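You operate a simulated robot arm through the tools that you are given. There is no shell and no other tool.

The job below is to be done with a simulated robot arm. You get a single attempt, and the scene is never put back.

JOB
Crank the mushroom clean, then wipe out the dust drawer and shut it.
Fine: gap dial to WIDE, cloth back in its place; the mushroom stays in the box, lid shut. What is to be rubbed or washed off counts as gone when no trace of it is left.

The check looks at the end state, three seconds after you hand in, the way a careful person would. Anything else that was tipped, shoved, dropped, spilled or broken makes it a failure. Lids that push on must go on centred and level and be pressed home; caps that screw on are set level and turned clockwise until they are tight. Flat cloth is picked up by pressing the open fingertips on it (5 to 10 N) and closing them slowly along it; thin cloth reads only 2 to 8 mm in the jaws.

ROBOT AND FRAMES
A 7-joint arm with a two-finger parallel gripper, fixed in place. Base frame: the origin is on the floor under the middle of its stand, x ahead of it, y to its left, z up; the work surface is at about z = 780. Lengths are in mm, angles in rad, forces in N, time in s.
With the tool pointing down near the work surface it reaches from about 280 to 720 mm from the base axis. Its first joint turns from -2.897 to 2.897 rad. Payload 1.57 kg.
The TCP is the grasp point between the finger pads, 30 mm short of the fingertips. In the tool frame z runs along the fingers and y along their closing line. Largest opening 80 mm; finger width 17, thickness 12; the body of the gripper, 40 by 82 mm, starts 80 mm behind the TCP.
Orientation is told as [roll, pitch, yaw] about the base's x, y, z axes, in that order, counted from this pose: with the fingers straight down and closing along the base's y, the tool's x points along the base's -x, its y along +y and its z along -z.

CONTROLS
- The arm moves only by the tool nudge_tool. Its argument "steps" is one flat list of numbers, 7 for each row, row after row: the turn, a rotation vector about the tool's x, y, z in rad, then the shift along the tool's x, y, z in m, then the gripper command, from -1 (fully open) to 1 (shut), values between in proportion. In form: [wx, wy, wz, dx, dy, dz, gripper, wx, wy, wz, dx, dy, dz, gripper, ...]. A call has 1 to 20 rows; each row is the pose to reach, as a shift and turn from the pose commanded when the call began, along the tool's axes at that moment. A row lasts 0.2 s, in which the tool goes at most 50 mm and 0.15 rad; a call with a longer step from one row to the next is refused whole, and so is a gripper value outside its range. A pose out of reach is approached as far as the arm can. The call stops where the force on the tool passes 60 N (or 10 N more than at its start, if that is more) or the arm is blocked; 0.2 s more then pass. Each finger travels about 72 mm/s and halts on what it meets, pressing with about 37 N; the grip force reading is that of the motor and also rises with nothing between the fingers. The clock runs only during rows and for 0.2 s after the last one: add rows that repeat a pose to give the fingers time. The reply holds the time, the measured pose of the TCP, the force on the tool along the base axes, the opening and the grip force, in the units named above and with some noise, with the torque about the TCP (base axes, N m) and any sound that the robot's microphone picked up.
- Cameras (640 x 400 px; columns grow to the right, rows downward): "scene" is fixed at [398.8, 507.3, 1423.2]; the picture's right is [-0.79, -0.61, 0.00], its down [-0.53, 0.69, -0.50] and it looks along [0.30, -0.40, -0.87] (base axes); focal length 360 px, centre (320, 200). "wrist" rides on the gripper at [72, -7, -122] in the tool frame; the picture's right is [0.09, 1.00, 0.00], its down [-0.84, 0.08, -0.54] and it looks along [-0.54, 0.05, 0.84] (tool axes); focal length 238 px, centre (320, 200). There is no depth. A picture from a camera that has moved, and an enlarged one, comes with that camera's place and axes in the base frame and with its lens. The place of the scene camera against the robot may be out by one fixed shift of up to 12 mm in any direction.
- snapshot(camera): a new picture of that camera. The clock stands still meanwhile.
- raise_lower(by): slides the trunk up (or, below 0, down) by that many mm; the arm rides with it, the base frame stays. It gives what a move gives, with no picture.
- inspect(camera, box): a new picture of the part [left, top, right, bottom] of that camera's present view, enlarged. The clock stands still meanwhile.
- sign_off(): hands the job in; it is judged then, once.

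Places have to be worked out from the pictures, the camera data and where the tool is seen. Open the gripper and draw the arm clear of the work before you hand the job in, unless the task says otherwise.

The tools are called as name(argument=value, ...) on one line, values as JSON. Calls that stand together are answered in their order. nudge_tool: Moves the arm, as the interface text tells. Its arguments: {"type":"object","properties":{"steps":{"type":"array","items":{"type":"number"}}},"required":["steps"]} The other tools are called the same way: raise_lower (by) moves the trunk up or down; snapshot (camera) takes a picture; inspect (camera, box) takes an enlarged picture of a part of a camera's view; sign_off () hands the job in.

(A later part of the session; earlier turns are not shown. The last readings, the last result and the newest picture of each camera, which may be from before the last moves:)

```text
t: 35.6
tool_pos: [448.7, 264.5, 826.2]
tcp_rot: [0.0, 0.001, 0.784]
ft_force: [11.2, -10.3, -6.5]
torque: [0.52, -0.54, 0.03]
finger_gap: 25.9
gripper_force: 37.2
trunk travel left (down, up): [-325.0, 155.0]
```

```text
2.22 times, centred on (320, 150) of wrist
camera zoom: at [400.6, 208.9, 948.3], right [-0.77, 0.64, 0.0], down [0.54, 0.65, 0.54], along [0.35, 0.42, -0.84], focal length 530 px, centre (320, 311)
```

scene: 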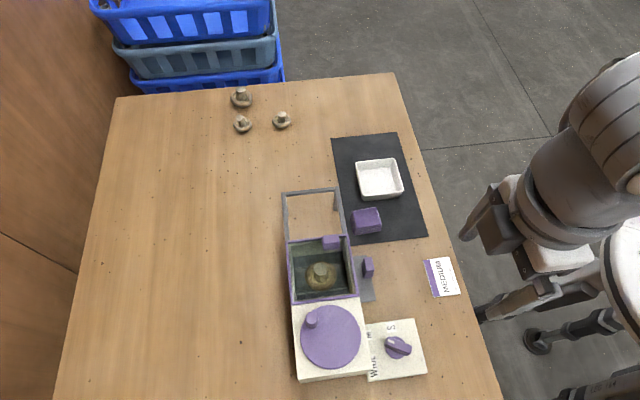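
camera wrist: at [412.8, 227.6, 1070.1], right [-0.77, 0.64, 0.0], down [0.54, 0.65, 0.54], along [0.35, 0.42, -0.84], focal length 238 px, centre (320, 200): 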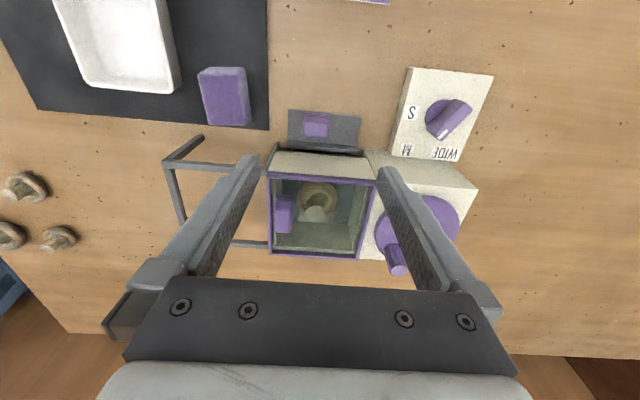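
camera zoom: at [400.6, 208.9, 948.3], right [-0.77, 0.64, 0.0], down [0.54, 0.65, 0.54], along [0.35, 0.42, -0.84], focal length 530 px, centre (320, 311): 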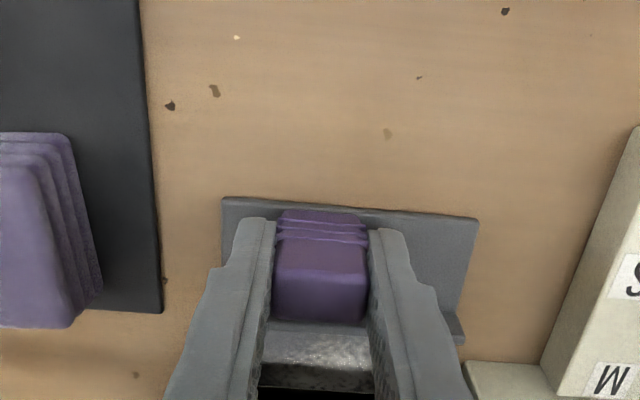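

The drawer slides out and dust glints inside. I'll keep pulling in steps, easing the side load by shifting 1.5 mm.

nudge_tool(steps=[0, 0, 0, 0.005, -0.0007, 0, 1, 0, 0, 0, 0.011, -0.0015, 0, 1, 0, 0, 0, 0.018, -0.0015, 0, 1, 0, 0, 0, 0.025, -0.0015, 0, 1])

inspect(camera="wrist", box=[200, 60, 440, 240])

inspect(camera="scene", box=[280, 180, 460, 310])

```text
t: 36.6
tool_pos: [430.3, 246.3, 826.4]
tcp_rot: [0.002, -0.002, 0.785]
ft_force: [6.8, -6.5, -8.3]
torque: [0.55, -0.63, -0.13]
finger_gap: 25.8
gripper_force: 37.7
trunk travel left (down, up): [-325.0, 155.0]
```

```text
2.22 times, centred on (320, 150) of wrist
camera zoom: at [383.2, 191.2, 948.4], right [-0.77, 0.64, 0.0], down [0.54, 0.65, 0.54], along [0.35, 0.42, -0.84], focal length 530 px, centre (320, 311)
```

zoom: 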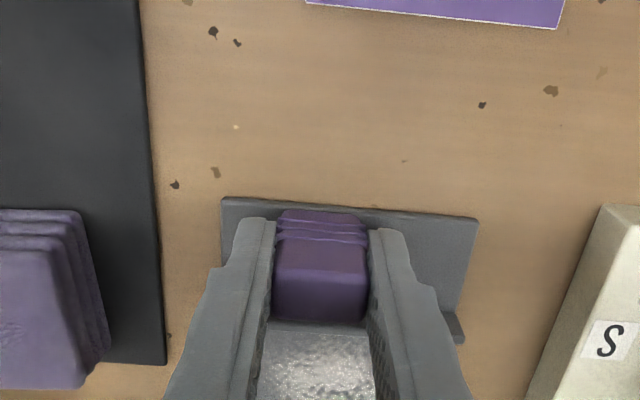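

```text
3.08 times, centred on (370, 245) of scene
camera zoom: at [398.8, 507.3, 1423.2], right [-0.79, -0.61, 0.0], down [-0.53, 0.69, -0.5], along [0.3, -0.4, -0.87], focal length 1107 px, centre (166, 62)
```

zoom: 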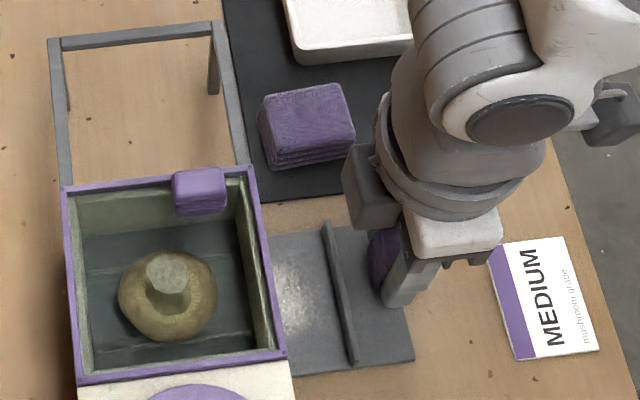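

About 45 mm out and whitish dust covers the tray floor; the card is still about 56 mm in front of the flange. I'll pull 15 mm more and check where the tray ends.

nudge_tool(steps=[0, 0, 0, 0.005, -0.0005, 0, 1, 0, 0, 0, 0.01, -0.0005, 0, 1, 0, 0, 0, 0.015, -0.0005, 0, 1])

inspect(camera="scene", box=[280, 180, 460, 310])

```text
t: 37.4
tool_pos: [418.7, 236.4, 826.4]
tcp_rot: [0.0, -0.001, 0.786]
ft_force: [3.0, -1.0, -4.2]
torque: [0.24, -0.19, 0.02]
finger_gap: 25.7
gripper_force: 37.1
trunk travel left (down, up): [-325.0, 155.0]
```

```text
3.08 times, centred on (370, 245) of scene
camera zoom: at [398.8, 507.3, 1423.2], right [-0.79, -0.61, 0.0], down [-0.53, 0.69, -0.5], along [0.3, -0.4, -0.87], focal length 1107 px, centre (166, 62)
```

zoom: 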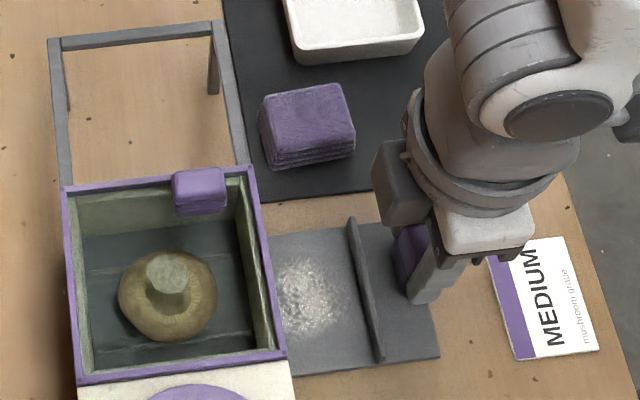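

The drawer is 60 mm out; the dust patch still seems to run back under the box edge. I'll pull another 12 mm.

nudge_tool(steps=[0, 0, 0, 0.004, 0, 0, 1, 0, 0, 0, 0.008, 0, 0, 1, 0, 0, 0, 0.012, 0, 0, 1])

inspect(camera="scene", box=[300, 190, 430, 310])

snapshot(camera="wrist")

```text
t: 38.2
tool_pos: [411.2, 227.4, 826.1]
tcp_rot: [0.0, 0.002, 0.785]
ft_force: [-3.4, 3.0, -6.4]
torque: [0.44, -0.38, 0.02]
finger_gap: 25.7
gripper_force: 36.9
trunk travel left (down, up): [-325.0, 155.0]
```

```text
3.33 times, centred on (365, 250) of scene
camera zoom: at [398.8, 507.3, 1423.2], right [-0.79, -0.61, 0.0], down [-0.53, 0.69, -0.5], along [0.3, -0.4, -0.87], focal length 1199 px, centre (170, 33)
```

zoom: 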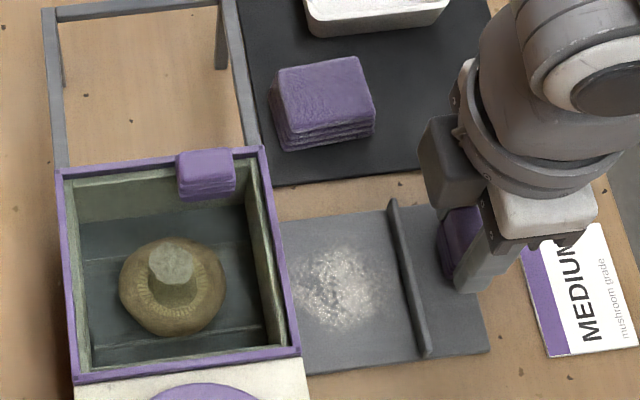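

```text
taken
camera wrist: at [363.9, 171.9, 948.4], right [-0.77, 0.64, 0.0], down [0.54, 0.65, 0.54], along [0.35, 0.42, -0.84], focal length 238 px, centre (320, 200)
```

wrist: 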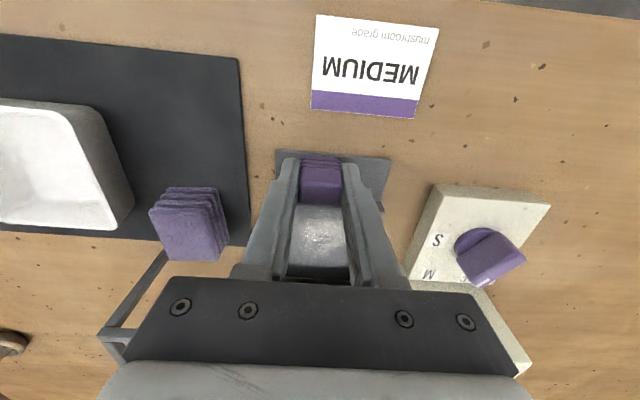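

The drawer is 72 mm out and the whole dust patch (about 54 mm across, centred near n=513) is clear of the box front, with 29 mm spare to the card. I'll release the handle, lift and look straight at the tray.

nudge_tool(steps=[0, 0, 0, 0, 0, 0, 0.2, 0, 0, 0, 0, 0, 0, 0, 0, 0, 0, 0, 0, 0, -0.2, 0, 0, 0, 0, 0, 0, -0.2, 0, 0, 0, 0, 0, -0.03, -0.2, 0, 0, 0, 0, 0, -0.07, -0.2, 0, 0, 0, 0, 0, -0.11, -0.6, 0, 0, 0, 0.02, 0, -0.15, -1, 0, 0, 0, 0.02, 0, -0.15, -1])

snapshot(camera="wrist")

inspect(camera="wrist", box=[240, 90, 400, 230])

```text
t: 40.2
tool_pos: [397.9, 211.7, 978.0]
tcp_rot: [-0.002, 0.001, 0.785]
ft_force: [-0.1, 0.0, 0.3]
torque: [0.01, -0.01, 0.01]
finger_gap: 79.7
gripper_force: 0.2
trunk travel left (down, up): [-325.0, 155.0]
```

```text
taken
camera wrist: at [350.2, 157.4, 1099.4], right [-0.77, 0.64, 0.0], down [0.54, 0.65, 0.54], along [0.35, 0.42, -0.84], focal length 238 px, centre (320, 200)
```

wrist: 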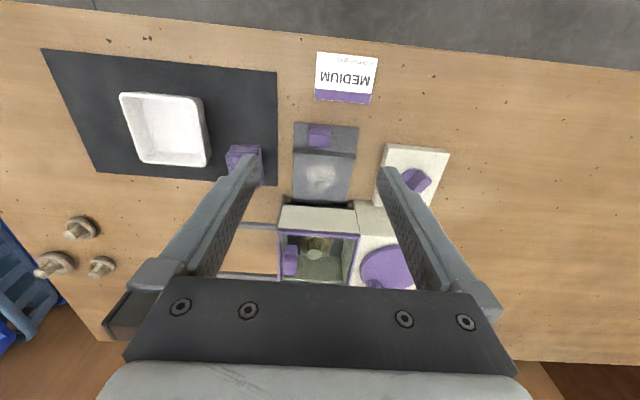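

```text
2.86 times, centred on (320, 160) of wrist
camera zoom: at [350.2, 157.4, 1099.4], right [-0.77, 0.64, 0.0], down [0.54, 0.65, 0.54], along [0.35, 0.42, -0.84], focal length 681 px, centre (320, 314)
```

zoom: 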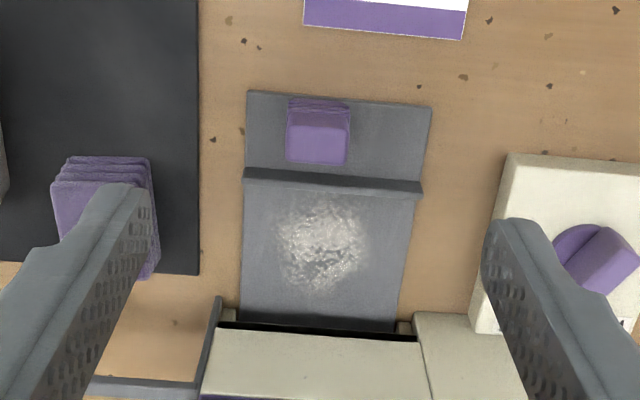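

Clear view: the dust patch spans about 50–58 mm, centred at about (453, 280), and nothing else is disturbed. Next I'll hover over the folded cloth to measure it.

nudge_tool(steps=[0, 0, 0, -0.0186, -0.0231, 0, -1, 0, 0, 0, -0.0372, -0.0463, 0.01, -1, 0, 0, 0, -0.0557, -0.0694, 0.025, -1, 0, 0, 0, -0.0743, -0.0926, 0.038, -1, 0, 0, 0, -0.0743, -0.0926, 0.038, -1])

snapshot(camera="wrist")

inspect(camera="wrist", box=[240, 60, 400, 200])

inspect(camera="scene", box=[335, 130, 435, 250])

```text
t: 41.4
tool_pos: [515.8, 199.1, 939.6]
tcp_rot: [0.0, -0.001, 0.786]
ft_force: [0.2, 0.0, -0.5]
torque: [0.0, 0.02, 0.0]
finger_gap: 80.0
gripper_force: 0.1
trunk travel left (down, up): [-325.0, 155.0]
```

```text
taken
camera wrist: at [469.1, 144.7, 1060.9], right [-0.77, 0.64, 0.0], down [0.54, 0.65, 0.54], along [0.35, 0.42, -0.84], focal length 238 px, centre (320, 200)
```

wrist: 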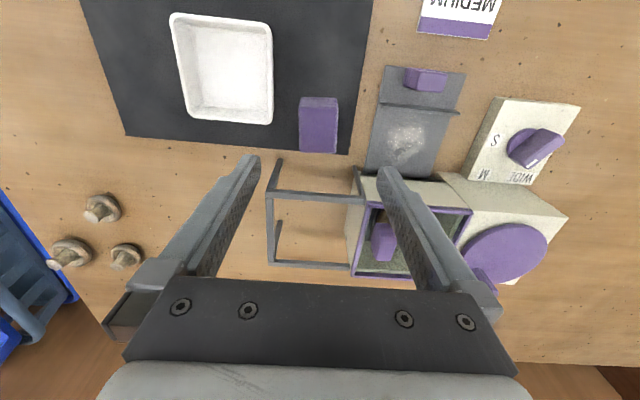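

```text
2.86 times, centred on (320, 130) of wrist
camera zoom: at [469.1, 144.7, 1060.9], right [-0.77, 0.64, 0.0], down [0.54, 0.65, 0.54], along [0.35, 0.42, -0.84], focal length 681 px, centre (320, 400)
```

zoom: 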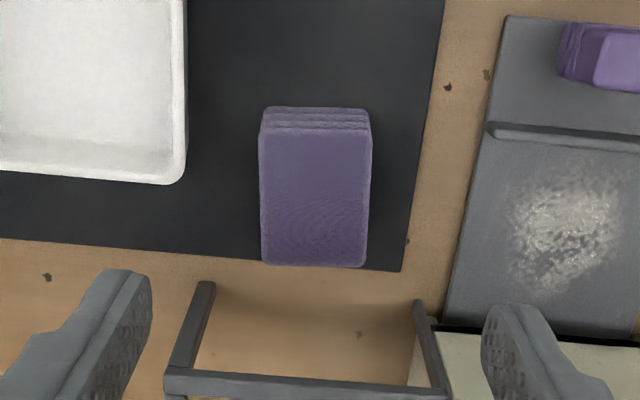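

```text
3.33 times, centred on (385, 190) of scene
camera zoom: at [398.8, 507.3, 1423.2], right [-0.79, -0.61, 0.0], down [-0.53, 0.69, -0.5], along [0.3, -0.4, -0.87], focal length 1199 px, centre (103, 233)
```

zoom: 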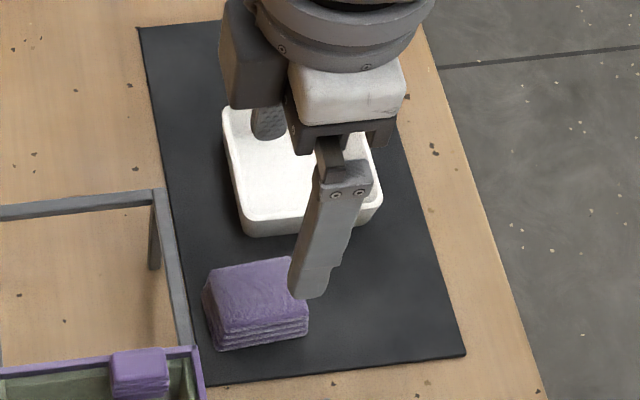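

The cloth is a folded block about 42×52 mm, roughly 18 mm high, centred near (520, 201) and yawed about 4° more than the tool. I'll align, narrow the jaws to 56 mm to miss the white tray, lower halfway and check.

nudge_tool(steps=[0, 0, -0.035, -0.0022, -0.0008, 0.02, -0.4, 0, 0, -0.07, -0.0043, -0.0016, 0.05, -0.4, 0, 0, -0.07, -0.0043, -0.0016, 0.08, -0.4, 0, 0, -0.07, -0.0043, -0.0016, 0.08, -0.4])

inspect(camera="wrist", box=[220, 60, 420, 220])

```text
t: 42.4
tool_pos: [520.3, 200.3, 857.6]
tcp_rot: [-0.001, 0.0, 0.855]
ft_force: [-0.5, -0.4, 0.3]
torque: [-0.03, -0.02, -0.02]
finger_gap: 56.2
gripper_force: 0.0
trunk travel left (down, up): [-325.0, 155.0]
```

```text
2.50 times, centred on (320, 140) of wrist
camera zoom: at [476.8, 142.3, 980.1], right [-0.81, 0.58, 0.0], down [0.49, 0.68, 0.54], along [0.32, 0.44, -0.84], focal length 596 px, centre (320, 350)
```

zoom: 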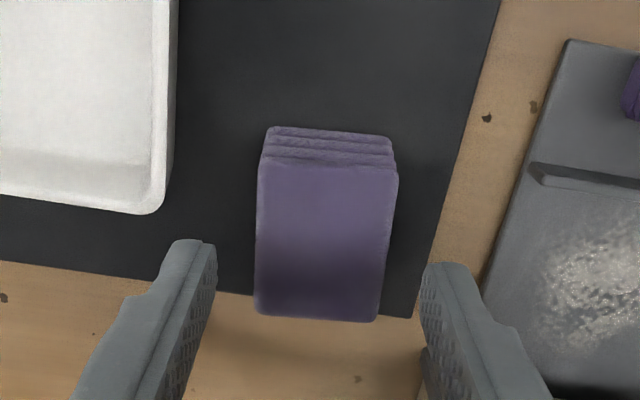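

Aligned with the cloth (centre within about 1 mm) and clear of the tray. I'll lower to put the fingertips at about z 790 so the cloth's underside sticks out below them, then close.

nudge_tool(steps=[0, 0, 0, -0.001, 0.0005, 0.015, -0.4, 0, 0, 0, -0.001, 0.0005, 0.03, -0.4, 0, 0, 0, -0.001, 0.0005, 0.0375, -0.4, 0, 0, 0, -0.001, 0.0005, 0.0375, -0.4, 0, 0, 0, -0.001, 0.0005, 0.0375, -0.1, 0, 0, 0, -0.001, 0.0005, 0.0375, 0.2, 0, 0, 0, -0.001, 0.0005, 0.0375, 0.6, 0, 0, 0, -0.001, 0.0005, 0.0375, 1, 0, 0, 0, -0.001, 0.0005, 0.0375, 1, 0, 0, 0, -0.001, 0.0005, 0.0375, 1])

inspect(camera="wrist", box=[220, 60, 420, 220])

inspect(camera="scene", box=[335, 150, 435, 260])

```text
t: 44.6
tool_pos: [521.1, 201.3, 819.6]
tcp_rot: [0.0, 0.001, 0.856]
ft_force: [0.3, 0.2, 0.5]
torque: [-0.03, -0.01, 0.01]
finger_gap: 38.7
gripper_force: 36.5
trunk travel left (down, up): [-325.0, 155.0]
```

```text
2.50 times, centred on (320, 140) of wrist
camera zoom: at [476.7, 144.2, 942.8], right [-0.81, 0.58, 0.0], down [0.49, 0.68, 0.54], along [0.32, 0.44, -0.84], focal length 596 px, centre (320, 350)
```

zoom: 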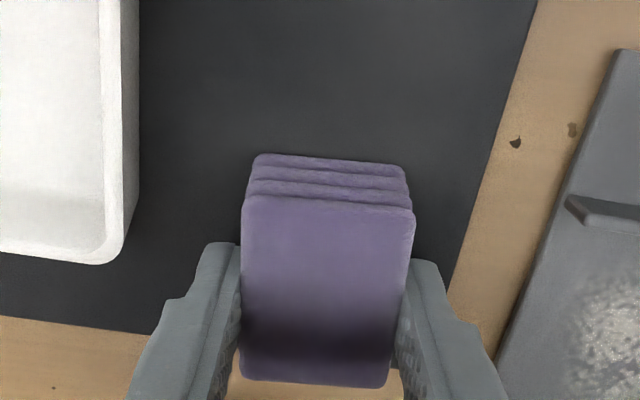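

```text
3.64 times, centred on (385, 205) of scene
camera zoom: at [398.8, 507.3, 1423.2], right [-0.79, -0.61, 0.0], down [-0.53, 0.69, -0.5], along [0.3, -0.4, -0.87], focal length 1308 px, centre (84, 182)
```

zoom: 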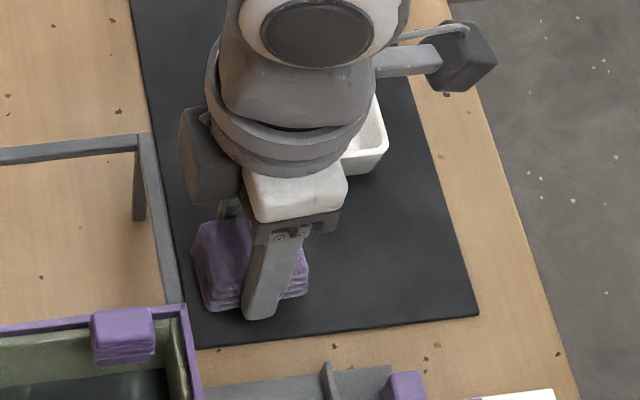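

Cloth held (38.7 mm). I'll lift it straight up and check that it comes along.

nudge_tool(steps=[0, 0, 0, 0, 0, -0.01, 1, 0, 0, 0, 0, 0, -0.03, 1, 0, 0, 0, 0, 0, -0.06, 1, 0, 0, 0, 0, 0, -0.06, 1])

inspect(camera="wrist", box=[200, 40, 440, 240])

inspect(camera="scene", box=[335, 130, 455, 260])

```text
t: 45.6
tool_pos: [519.8, 203.1, 880.7]
tcp_rot: [0.0, -0.001, 0.856]
ft_force: [0.2, 0.7, 0.0]
torque: [0.03, -0.02, 0.02]
finger_gap: 38.6
gripper_force: 37.1
trunk travel left (down, up): [-325.0, 155.0]
```

```text
2.00 times, centred on (320, 140) of wrist
camera zoom: at [476.3, 144.3, 1003.2], right [-0.81, 0.58, 0.0], down [0.49, 0.68, 0.54], along [0.32, 0.44, -0.84], focal length 477 px, centre (320, 320)
```

zoom: 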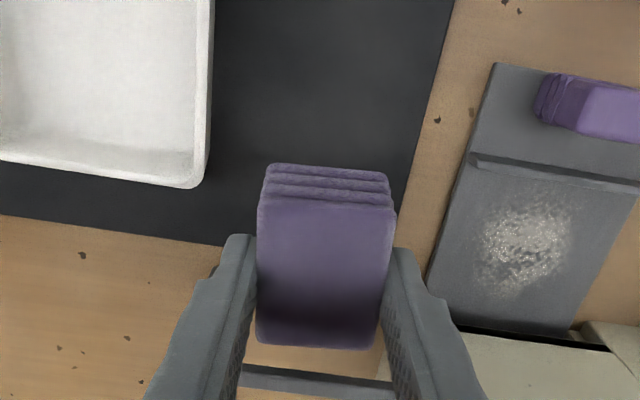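

```text
3.08 times, centred on (395, 195) of scene
camera zoom: at [398.8, 507.3, 1423.2], right [-0.79, -0.61, 0.0], down [-0.53, 0.69, -0.5], along [0.3, -0.4, -0.87], focal length 1107 px, centre (89, 215)
```

zoom: 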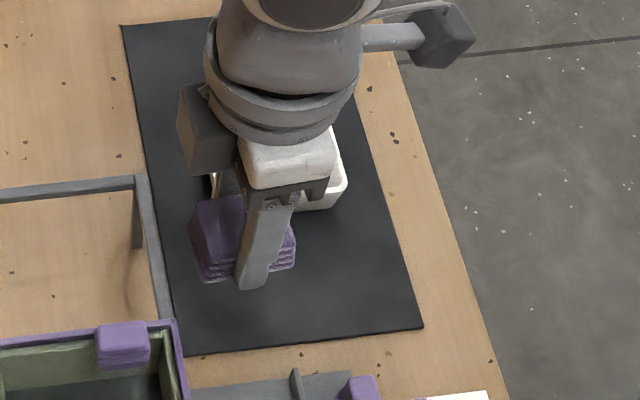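

The cloth is held well. I'll carry it over the tray centre (about (453, 280)), turn back to yaw 45°, and start lowering.

nudge_tool(steps=[0, 0, 0.02, -0.0036, 0.0256, 0, 1, 0, 0, 0.04, -0.0072, 0.0512, 0, 1, 0, 0, 0.06, -0.0108, 0.0768, 0, 1, 0, 0, 0.07, -0.0144, 0.1024, 0, 1, 0, 0, 0.07, -0.0144, 0.1024, 0.02, 1, 0, 0, 0.07, -0.0144, 0.1024, 0.04, 1, 0, 0, 0.07, -0.0144, 0.1024, 0.05, 1, 0, 0, 0.07, -0.0144, 0.1024, 0.05, 1])

inspect(camera="wrist", box=[200, 40, 440, 240])

inspect(camera="scene", box=[310, 200, 430, 310])

```text
t: 47.4
tool_pos: [453.5, 281.6, 830.5]
tcp_rot: [0.001, 0.0, 0.785]
ft_force: [-0.6, -0.8, -0.5]
torque: [0.0, -0.02, -0.02]
finger_gap: 38.1
gripper_force: 36.3
trunk travel left (down, up): [-325.0, 155.0]
```

```text
2.00 times, centred on (320, 140) of wrist
camera zoom: at [405.2, 225.5, 952.7], right [-0.77, 0.64, 0.0], down [0.54, 0.65, 0.54], along [0.35, 0.42, -0.84], focal length 477 px, centre (320, 320)
```

zoom: 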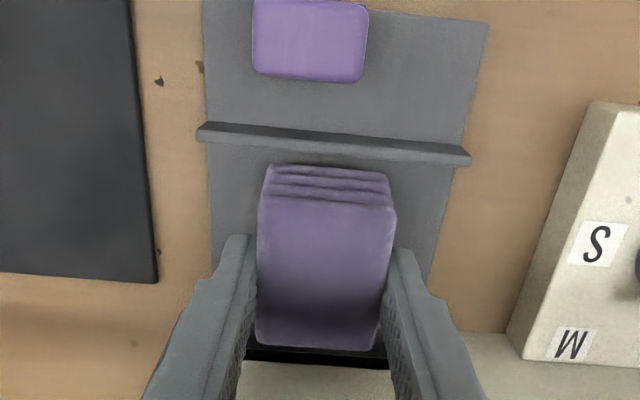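

```text
3.64 times, centred on (370, 255) of scene
camera zoom: at [398.8, 507.3, 1423.2], right [-0.79, -0.61, 0.0], down [-0.53, 0.69, -0.5], along [0.3, -0.4, -0.87], focal length 1308 px, centre (138, 0)
```

zoom: 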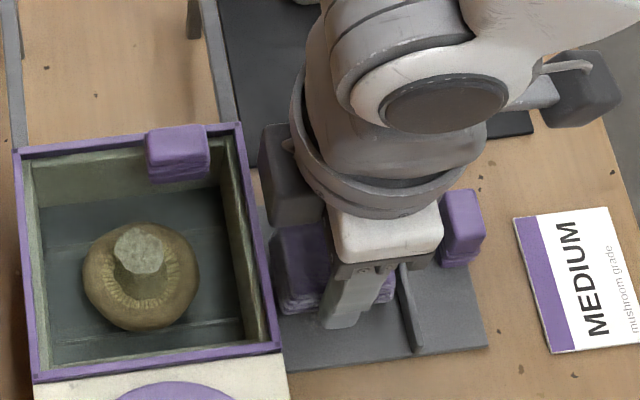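

The cloth is right over the dust, just inside the front wall. I'll lower gently until it touches the tray floor.

nudge_tool(steps=[0, 0, 0, 0, 0, 0.002, 1, 0, 0, 0, 0, 0, 0.004, 1, 0, 0, 0, 0, 0, 0.006, 1])

```text
t: 48.2
tool_pos: [452.6, 281.6, 826.1]
tcp_rot: [0.0, 0.0, 0.785]
ft_force: [-0.2, -0.9, -1.0]
torque: [0.0, -0.01, 0.05]
finger_gap: 38.6
gripper_force: 36.8
trunk travel left (down, up): [-325.0, 155.0]
```

No contact yet at z 826; I'll go on another 4 mm in small steps.

nudge_tool(steps=[0, 0, 0, 0, 0, 0.0015, 1, 0, 0, 0, 0, 0, 0.003, 1, 0, 0, 0, 0, 0, 0.004, 1])

```text
t: 49.0
tool_pos: [452.6, 281.1, 822.3]
tcp_rot: [-0.002, -0.002, 0.786]
ft_force: [-0.9, 0.5, 13.3]
torque: [-0.15, 0.19, 0.07]
finger_gap: 38.5
gripper_force: 36.9
trunk travel left (down, up): [-325.0, 155.0]
```

Contact at about 13 N. I'll ease off slightly and wipe with sideways strokes over the dust patch.

nudge_tool(steps=[0, 0, 0, 0, 0.008, -0.0003, 1, 0, 0, 0, 0, 0.016, -0.0003, 1, 0, 0, 0, 0, 0.008, -0.0003, 1, 0, 0, 0, 0, 0, -0.0003, 1, 0, 0, 0, 0, -0.008, -0.0003, 1, 0, 0, 0, 0, -0.016, -0.0003, 1, 0, 0, 0, 0, -0.008, -0.0003, 1, 0, 0, 0, 0, 0, -0.0003, 1, 0, 0, 0, 0.003, 0.008, -0.0003, 1, 0, 0, 0, 0.003, 0.016, -0.0003, 1, 0, 0, 0, 0.003, 0.008, -0.0003, 1, 0, 0, 0, 0.003, 0, -0.0003, 1, 0, 0, 0, 0.003, -0.008, -0.0003, 1, 0, 0, 0, 0.003, -0.016, -0.0003, 1, 0, 0, 0, 0, -0.008, -0.0003, 1, 0, 0, 0, -0.004, 0, -0.0003, 1, 0, 0, 0, -0.004, 0.008, -0.0003, 1, 0, 0, 0, -0.004, 0.016, -0.0003, 1, 0, 0, 0, -0.004, 0, -0.0003, 1, 0, 0, 0, -0.004, -0.016, -0.0003, 1])

inspect(camera="wrist", box=[200, 40, 440, 240])

inspect(camera="scene", box=[310, 200, 430, 310])

```text
t: 53.2
tool_pos: [465.1, 273.6, 822.1]
tcp_rot: [0.001, -0.001, 0.785]
ft_force: [-6.1, 5.5, 19.4]
torque: [0.13, 0.24, -0.05]
finger_gap: 38.6
gripper_force: 37.1
trunk travel left (down, up): [-325.0, 155.0]
```

```text
2.00 times, centred on (320, 140) of wrist
camera zoom: at [417.7, 218.2, 943.9], right [-0.77, 0.64, 0.0], down [0.54, 0.65, 0.54], along [0.35, 0.42, -0.84], focal length 477 px, centre (320, 320)
```

zoom: 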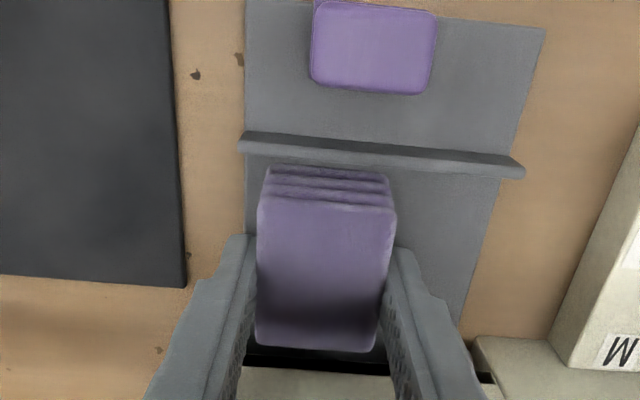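

```text
3.64 times, centred on (370, 255) of scene
camera zoom: at [398.8, 507.3, 1423.2], right [-0.79, -0.61, 0.0], down [-0.53, 0.69, -0.5], along [0.3, -0.4, -0.87], focal length 1308 px, centre (138, 0)
```

zoom: 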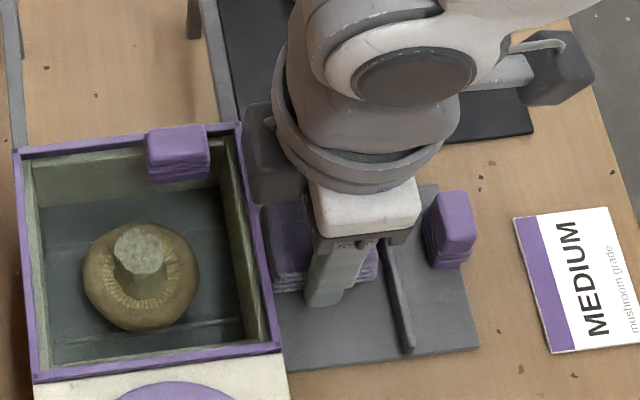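

The visible part of the tray is already clean. I'll make another set of strokes a little further toward the box, easing the pressure a bit.

nudge_tool(steps=[0, 0, 0, -0.002, 0.008, -0.0006, 1, 0, 0, 0, -0.002, 0.016, -0.0006, 1, 0, 0, 0, -0.002, 0.024, -0.0006, 1, 0, 0, 0, -0.002, 0.032, -0.0006, 1, 0, 0, 0, -0.002, 0.024, -0.0006, 1, 0, 0, 0, -0.002, 0.016, -0.0006, 1, 0, 0, 0, -0.002, 0.008, -0.0006, 1, 0, 0, 0, -0.002, 0.0, -0.0006, 1, 0, 0, 0, 0.003, 0.008, -0.0006, 1, 0, 0, 0, 0.006, 0.016, -0.0006, 1, 0, 0, 0, 0.006, 0.024, -0.0006, 1, 0, 0, 0, 0.006, 0.032, -0.0006, 1, 0, 0, 0, 0.006, 0.024, -0.0006, 1, 0, 0, 0, 0.006, 0.016, -0.0006, 1, 0, 0, 0, 0.006, 0.008, -0.0006, 1, 0, 0, 0, 0.006, 0, -0.0006, 1, 0, 0, 0, 0.002, 0.016, -0.0006, 1])

```text
t: 56.8
tool_pos: [454.2, 281.7, 822.9]
tcp_rot: [0.001, 0.002, 0.785]
ft_force: [2.2, 0.2, 4.9]
torque: [-0.04, -0.04, 0.01]
finger_gap: 38.7
gripper_force: 36.8
trunk travel left (down, up): [-325.0, 155.0]
```

Contact is light now. I'll lift the cloth, carry it back above its spot on the mat and look at the tray.

nudge_tool(steps=[0, 0, 0, 0, 0, -0.02, 1, 0, 0, 0, 0, 0, -0.045, 1, 0, 0, 0, 0, 0, -0.07, 1, 0, 0, -0.02, 0.0023, -0.0258, -0.07, 1, 0, 0, -0.04, 0.0046, -0.0516, -0.07, 1, 0, 0, -0.06, 0.0069, -0.0774, -0.07, 1, 0, 0, -0.07, 0.0092, -0.1032, -0.07, 1, 0, 0, -0.07, 0.0092, -0.1032, -0.07, 1])

snapshot(camera="wrist")

inspect(camera="wrist", box=[370, 60, 470, 210])

inspect(camera="scene", box=[310, 210, 430, 310])

```text
t: 58.6
tool_pos: [520.3, 203.1, 892.2]
tcp_rot: [0.001, 0.0, 0.855]
ft_force: [-0.1, -0.6, -0.5]
torque: [0.0, 0.0, -0.03]
finger_gap: 38.3
gripper_force: 37.4
trunk travel left (down, up): [-325.0, 155.0]
```

```text
taken
camera wrist: at [476.3, 144.4, 1014.0], right [-0.81, 0.58, 0.0], down [0.49, 0.68, 0.54], along [0.32, 0.44, -0.84], focal length 238 px, centre (320, 200)
```

wrist: 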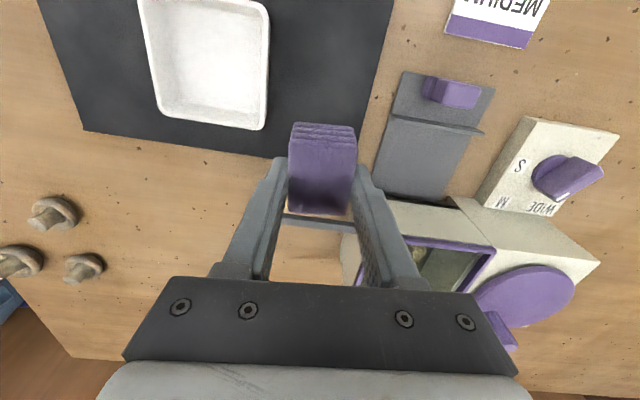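

```text
2.67 times, centred on (420, 135) of wrist
camera zoom: at [476.3, 144.4, 1014.0], right [-0.81, 0.58, 0.0], down [0.49, 0.68, 0.54], along [0.32, 0.44, -0.84], focal length 636 px, centre (53, 373)
```

zoom: 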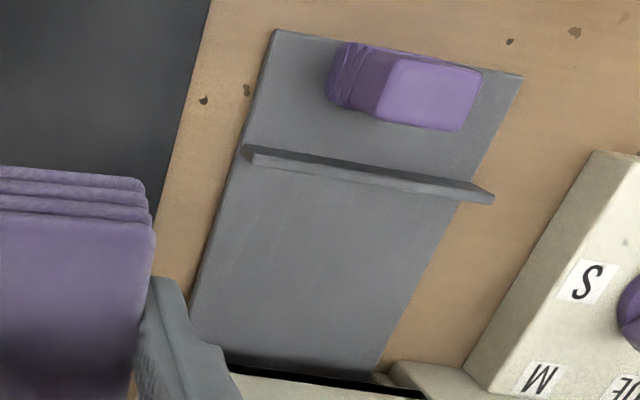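

```text
4.00 times, centred on (370, 260) of scene
camera zoom: at [398.8, 507.3, 1423.2], right [-0.79, -0.61, 0.0], down [-0.53, 0.69, -0.5], along [0.3, -0.4, -0.87], focal length 1438 px, centre (120, -40)
```

zoom: 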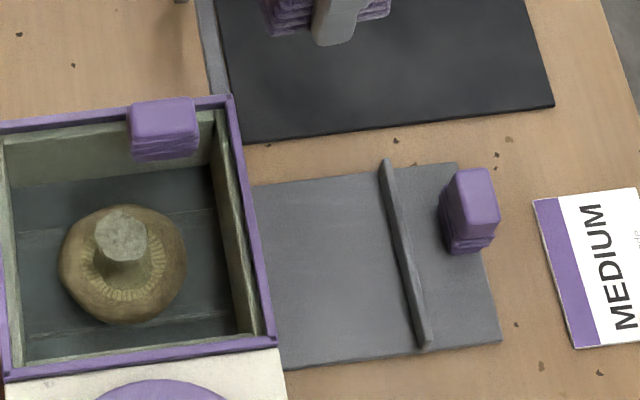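

The tray is spotless in both views. Now I'll lower the cloth back onto its original spot on the mat.

nudge_tool(steps=[0, 0, 0, 0, 0, 0.03, 1, 0, 0, 0, 0, 0, 0.055, 1, 0, 0, 0, 0, 0, 0.065, 1, 0, 0, 0, 0, 0, 0.068, 1, 0, 0, 0, 0, 0, 0.069, 1])

inspect(camera="wrist", box=[220, 60, 420, 220])

```text
t: 59.8
tool_pos: [520.6, 203.9, 822.6]
tcp_rot: [0.0, 0.001, 0.855]
ft_force: [-0.2, -0.1, 0.0]
torque: [0.03, 0.0, 0.02]
finger_gap: 38.5
gripper_force: 37.3
trunk travel left (down, up): [-325.0, 155.0]
```

```text
2.50 times, centred on (320, 140) of wrist
camera zoom: at [476.7, 144.6, 944.7], right [-0.81, 0.58, 0.0], down [0.49, 0.68, 0.54], along [0.32, 0.44, -0.84], focal length 596 px, centre (320, 350)
```

zoom: 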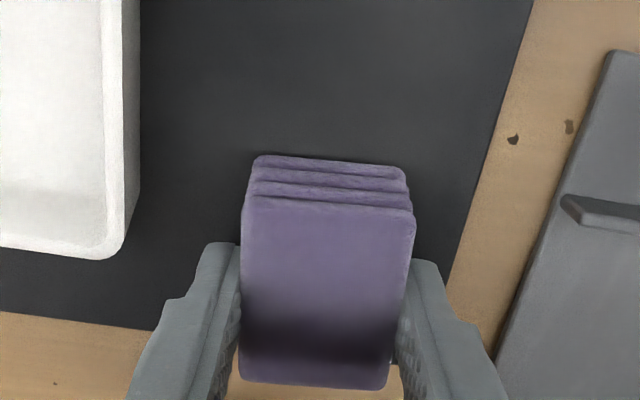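

The view matches the pick-up view. I'll lower the last 2 mm to touch the mat.

nudge_tool(steps=[0, 0, 0, 0, 0, 0.001, 1, 0, 0, 0, 0, 0, 0.0018, 1])

```text
t: 60.4
tool_pos: [520.4, 201.5, 821.5]
tcp_rot: [0.0, -0.001, 0.855]
ft_force: [0.2, 0.4, 1.0]
torque: [-0.04, 0.02, -0.01]
finger_gap: 38.7
gripper_force: 37.0
trunk travel left (down, up): [-325.0, 155.0]
```

nudge_tool(steps=[0, 0, 0, 0, 0, 0.0008, 1, 0, 0, 0, 0, 0, 0.0012, 1])

```text
t: 61.0
tool_pos: [521.0, 203.5, 820.5]
tcp_rot: [0.001, 0.001, 0.856]
ft_force: [-0.4, -0.5, 0.8]
torque: [0.03, 0.02, 0.02]
finger_gap: 38.9
gripper_force: 37.4
trunk travel left (down, up): [-325.0, 155.0]
```

Barely touching yet; I'll lower another millimetre before releasing (readings say the original grip height was about 819.6).

nudge_tool(steps=[0, 0, 0, 0, 0, 0.0006, 1, 0, 0, 0, 0, 0, 0.0012, 1])

```text
t: 61.6
tool_pos: [520.5, 203.9, 820.7]
tcp_rot: [-0.001, -0.001, 0.855]
ft_force: [-2.6, -0.8, 12.4]
torque: [-0.07, 0.17, -0.01]
finger_gap: 38.8
gripper_force: 36.8
trunk travel left (down, up): [-325.0, 155.0]
```

Contact at 12 N. I'll ease up 0.8 mm, open the jaws to 56 mm and lift straight up.

nudge_tool(steps=[0, 0, 0, 0, 0, -0.0008, 1, 0, 0, 0, 0, 0, -0.0008, 0.05, 0, 0, 0, 0, 0, -0.0008, -0.1, 0, 0, 0, 0, 0, -0.0008, -0.4, 0, 0, 0, 0, 0, -0.0008, -0.4, 0, 0, 0, 0, 0, -0.0008, -0.4, 0, 0, 0, 0, 0, -0.02, -0.4, 0, 0, 0, 0, 0, -0.06, -0.4, 0, 0, 0, 0, 0, -0.1, -0.4, 0, 0, 0, 0, 0, -0.12, -0.4, 0, 0, 0, 0, 0, -0.12, -0.4])

inspect(camera="wrist", box=[200, 40, 440, 240])

inspect(camera="scene", box=[320, 120, 480, 310])

```text
t: 64.0
tool_pos: [520.6, 202.7, 938.1]
tcp_rot: [0.001, -0.001, 0.856]
ft_force: [0.4, -0.1, 0.6]
torque: [0.0, 0.02, -0.01]
finger_gap: 56.3
gripper_force: 0.1
trunk travel left (down, up): [-325.0, 155.0]
```

```text
2.00 times, centred on (320, 140) of wrist
camera zoom: at [476.4, 144.4, 1060.5], right [-0.81, 0.58, 0.0], down [0.49, 0.68, 0.54], along [0.32, 0.44, -0.84], focal length 477 px, centre (320, 320)
```

zoom: 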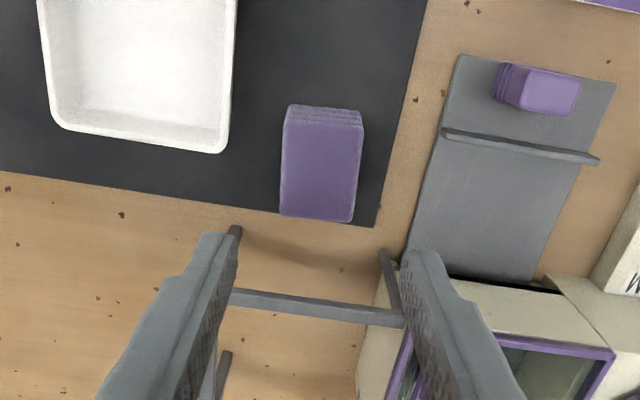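

```text
2.11 times, centred on (400, 215) of scene
camera zoom: at [398.8, 507.3, 1423.2], right [-0.79, -0.61, 0.0], down [-0.53, 0.69, -0.5], along [0.3, -0.4, -0.87], focal length 757 px, centre (152, 168)
```

zoom: 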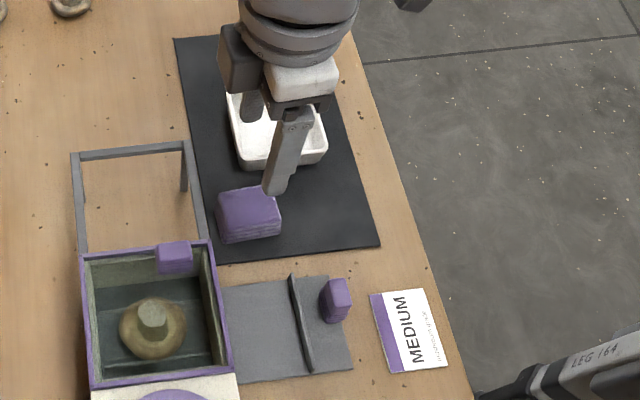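

The cloth is back in exactly its old place. Before shutting the drawer I'll look closely at the mushroom through the lid from above.

nudge_tool(steps=[0, 0, 0, 0, 0, -0.04, -0.4, 0, 0, 0.02, -0.0254, 0.0258, -0.04, -0.4, 0, 0, 0.04, -0.0509, 0.0515, -0.04, -0.4, 0, 0, 0.06, -0.0763, 0.0773, -0.04, -0.4, 0, 0, 0.07, -0.1017, 0.103, -0.04, -0.4, 0, 0, 0.07, -0.1017, 0.103, -0.04, -0.4])

snapshot(camera="wrist")

inspect(camera="wrist", box=[290, 80, 360, 160])

inspect(camera="wrist", box=[240, 0, 400, 100])

```text
t: 65.4
tool_pos: [509.7, 347.1, 978.1]
tcp_rot: [0.0, -0.001, 0.785]
ft_force: [1.2, -0.3, 1.2]
torque: [0.02, 0.0, -0.02]
finger_gap: 56.1
gripper_force: 0.1
trunk travel left (down, up): [-325.0, 155.0]
```

```text
taken
camera wrist: at [460.5, 291.8, 1099.7], right [-0.77, 0.64, 0.0], down [0.54, 0.65, 0.54], along [0.35, 0.42, -0.84], focal length 238 px, centre (320, 200)
```

wrist: 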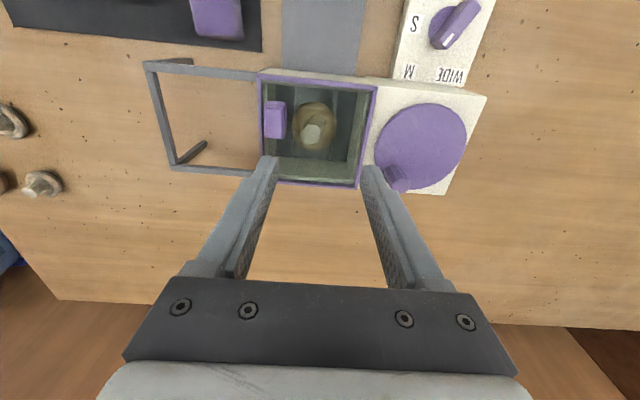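

```text
5.00 times, centred on (325, 120) of wrist
camera zoom: at [460.5, 291.8, 1099.7], right [-0.77, 0.64, 0.0], down [0.54, 0.65, 0.54], along [0.35, 0.42, -0.84], focal length 1192 px, centre (295, 600)
```

zoom: 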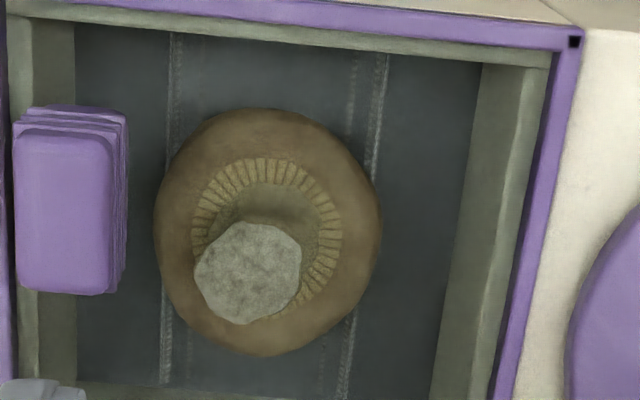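

```text
4.00 times, centred on (320, 50) of wrist
camera zoom: at [460.5, 291.8, 1099.7], right [-0.77, 0.64, 0.0], down [0.54, 0.65, 0.54], along [0.35, 0.42, -0.84], focal length 953 px, centre (320, 800)
```

zoom: 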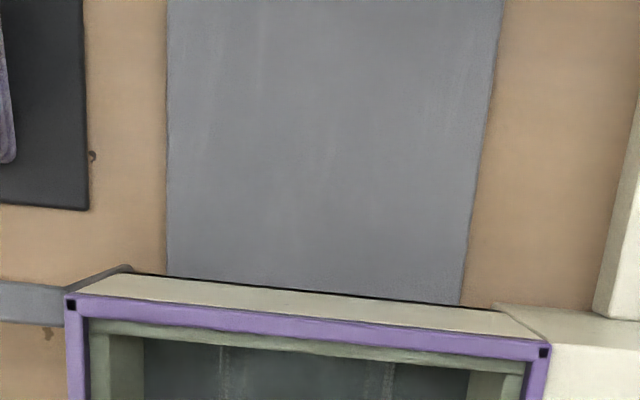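

The mushroom looks uniformly clean and the tray too. I'll go back over the drawer handle to push the drawer shut.

nudge_tool(steps=[0, 0, 0, 0.0376, -0.0038, 0, -0.4, 0, 0, 0, 0.0753, -0.0076, 0.01, -0.4, 0, 0, 0, 0.1129, -0.0114, 0.02, -0.4, 0, 0, 0, 0.1505, -0.0152, 0.028, -0.4, 0, 0, 0, 0.1505, -0.0152, 0.028, -0.4])

inspect(camera="wrist", box=[220, 60, 420, 220])

```text
t: 66.6
tool_pos: [413.4, 230.2, 949.4]
tcp_rot: [0.001, -0.001, 0.786]
ft_force: [-0.3, -0.7, -0.4]
torque: [-0.01, 0.0, 0.01]
finger_gap: 56.1
gripper_force: 0.1
trunk travel left (down, up): [-325.0, 155.0]
```

```text
2.50 times, centred on (320, 140) of wrist
camera zoom: at [365.7, 174.4, 1073.0], right [-0.77, 0.64, 0.0], down [0.54, 0.65, 0.54], along [0.35, 0.42, -0.84], focal length 596 px, centre (320, 350)
```

zoom: 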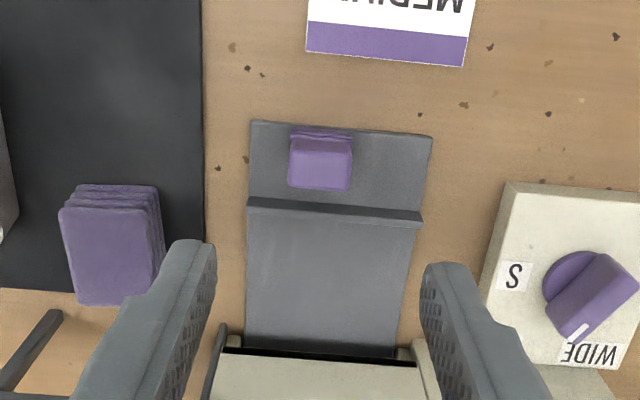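

The handle now sits about 72 mm out, at roughly (410, 225.5). I'll lower over it and grip it as before.

nudge_tool(steps=[0, 0, 0, 0.0052, -0.0008, 0.03, -0.4, 0, 0, 0, 0.0052, -0.0008, 0.065, -0.4, 0, 0, 0, 0.0052, -0.0008, 0.095, -0.4, 0, 0, 0, 0.0052, -0.0008, 0.115, -0.4, 0, 0, 0, 0.0052, -0.0008, 0.123, -0.4, 0, 0, 0, 0.0052, -0.0008, 0.123, 0, 0, 0, 0, 0.0052, -0.0008, 0.123, 0.5, 0, 0, 0, 0.0052, -0.0008, 0.123, 1, 0, 0, 0, 0.0052, -0.0008, 0.123, 1, 0, 0, 0, 0.0052, -0.0008, 0.123, 1])

inspect(camera="wrist", box=[200, 60, 440, 240])

```text
t: 68.8
tool_pos: [410.0, 228.5, 827.1]
tcp_rot: [0.002, 0.0, 0.787]
ft_force: [-5.4, 4.9, -2.6]
torque: [0.22, -0.09, 0.07]
finger_gap: 25.8
gripper_force: 36.7
trunk travel left (down, up): [-325.0, 155.0]
```

```text
2.22 times, centred on (320, 150) of wrist
camera zoom: at [363.2, 171.2, 949.5], right [-0.77, 0.64, 0.0], down [0.54, 0.65, 0.54], along [0.35, 0.42, -0.84], focal length 530 px, centre (320, 311)
```

zoom: 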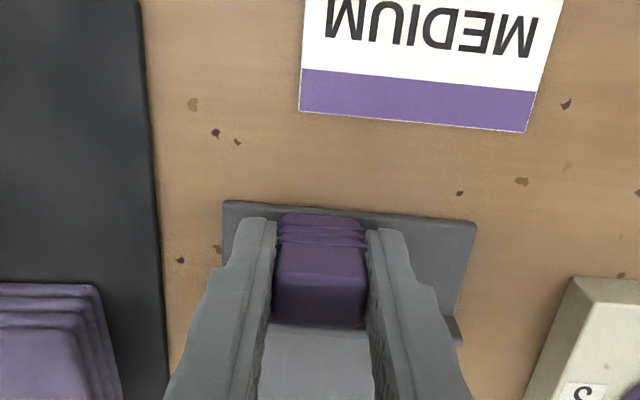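

Gripped (25.8 mm). I'll push the drawer in 62 mm, then feel for the stop.

nudge_tool(steps=[0, 0, 0, -0.006, 0.0006, 0, 1, 0, 0, 0, -0.012, 0.0006, 0, 1, 0, 0, 0, -0.018, 0.0006, 0, 1, 0, 0, 0, -0.024, 0.0006, 0, 1, 0, 0, 0, -0.03, 0.0006, 0, 1, 0, 0, 0, -0.036, 0.0006, 0, 1, 0, 0, 0, -0.042, 0.0006, 0, 1, 0, 0, 0, -0.048, 0.0006, 0, 1, 0, 0, 0, -0.054, 0.0006, 0, 1, 0, 0, 0, -0.06, 0.0006, 0, 1, 0, 0, 0, -0.064, 0.0006, 0, 1])

```text
t: 71.2
tool_pos: [455.2, 270.3, 827.9]
tcp_rot: [0.001, -0.001, 0.785]
ft_force: [-1.2, 0.7, -4.7]
torque: [0.13, -0.06, -0.08]
finger_gap: 25.8
gripper_force: 36.7
trunk travel left (down, up): [-325.0, 155.0]
```

nudge_tool(steps=[0, 0, 0, -0.003, 0, 0, 1, 0, 0, 0, -0.006, 0, 0, 1, 0, 0, 0, -0.008, 0, 0, 1, 0, 0, 0, -0.0095, 0, 0, 1])

inspect(camera="scene", box=[310, 210, 430, 310])

```text
t: 72.2
tool_pos: [460.8, 277.6, 827.8]
tcp_rot: [0.0, 0.002, 0.785]
ft_force: [-7.6, -2.3, -5.2]
torque: [0.68, -0.58, 0.02]
finger_gap: 25.7
gripper_force: 37.0
trunk travel left (down, up): [-325.0, 155.0]
```

```text
4.00 times, centred on (370, 260) of scene
camera zoom: at [398.8, 507.3, 1423.2], right [-0.79, -0.61, 0.0], down [-0.53, 0.69, -0.5], along [0.3, -0.4, -0.87], focal length 1438 px, centre (120, -40)
```

zoom: 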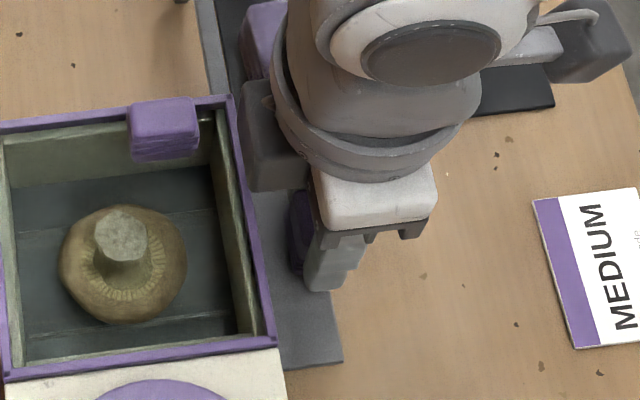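

Nearly home (n 522 versus 523.5 originally), force starting to rise. I'll push a few more millimetres to feel the stop.

nudge_tool(steps=[0, 0, 0, -0.0015, 0, 0, 1, 0, 0, 0, -0.003, 0, 0, 1, 0, 0, 0, -0.0035, 0, 0, 1])

```text
t: 73.0
tool_pos: [461.0, 277.3, 827.9]
tcp_rot: [0.001, 0.007, 0.784]
ft_force: [-20.5, -18.8, 4.2]
torque: [-0.03, 0.0, -0.01]
finger_gap: 25.6
gripper_force: 36.5
trunk travel left (down, up): [-325.0, 155.0]
```

It hit its stop at n 522 with 28 N: the drawer is home. I'll relax the push, release and lift, then compare with the initial picture.

nudge_tool(steps=[0, 0, 0, 0.0025, 0, 0, 1, 0, 0, 0, 0.0025, 0, 0, 0.2, 0, 0, 0, 0.0025, 0, 0, 0, 0, 0, 0, 0.0025, 0, 0, -0.2, 0, 0, 0, 0.0025, 0, 0, -0.2, 0, 0, 0, 0.0025, 0, -0.03, -0.2, 0, 0, 0, 0.0025, 0, -0.07, -0.2, 0, 0, 0, 0.0025, 0, -0.11, -0.4, 0, 0, 0, 0.0025, 0, -0.12, -0.4])

inspect(camera="wrist", box=[240, 60, 400, 200])

inspect(camera="scene", box=[275, 180, 385, 310])

```text
t: 75.0
tool_pos: [462.2, 278.2, 948.1]
tcp_rot: [0.001, 0.001, 0.786]
ft_force: [-0.5, -1.4, 0.6]
torque: [0.03, -0.03, 0.0]
finger_gap: 56.1
gripper_force: 0.0
trunk travel left (down, up): [-325.0, 155.0]
```

```text
2.86 times, centred on (320, 130) of wrist
camera zoom: at [414.6, 223.4, 1069.8], right [-0.77, 0.64, 0.0], down [0.54, 0.65, 0.54], along [0.35, 0.42, -0.84], focal length 681 px, centre (320, 400)
```

zoom: 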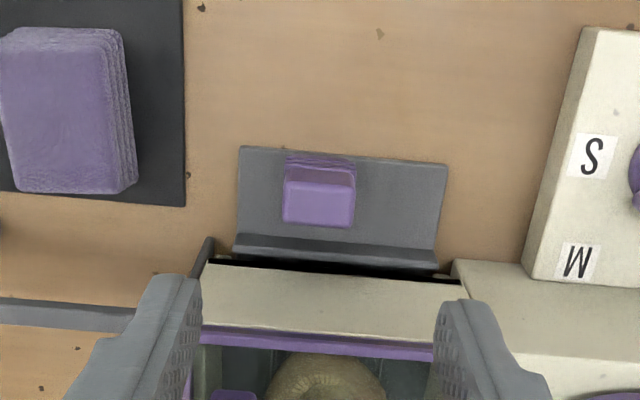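

```text
3.08 times, centred on (330, 245) of scene
camera zoom: at [398.8, 507.3, 1423.2], right [-0.79, -0.61, 0.0], down [-0.53, 0.69, -0.5], along [0.3, -0.4, -0.87], focal length 1107 px, centre (289, 62)
```

zoom: 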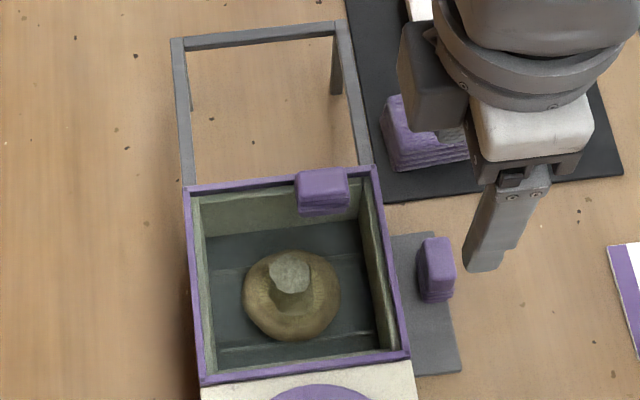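

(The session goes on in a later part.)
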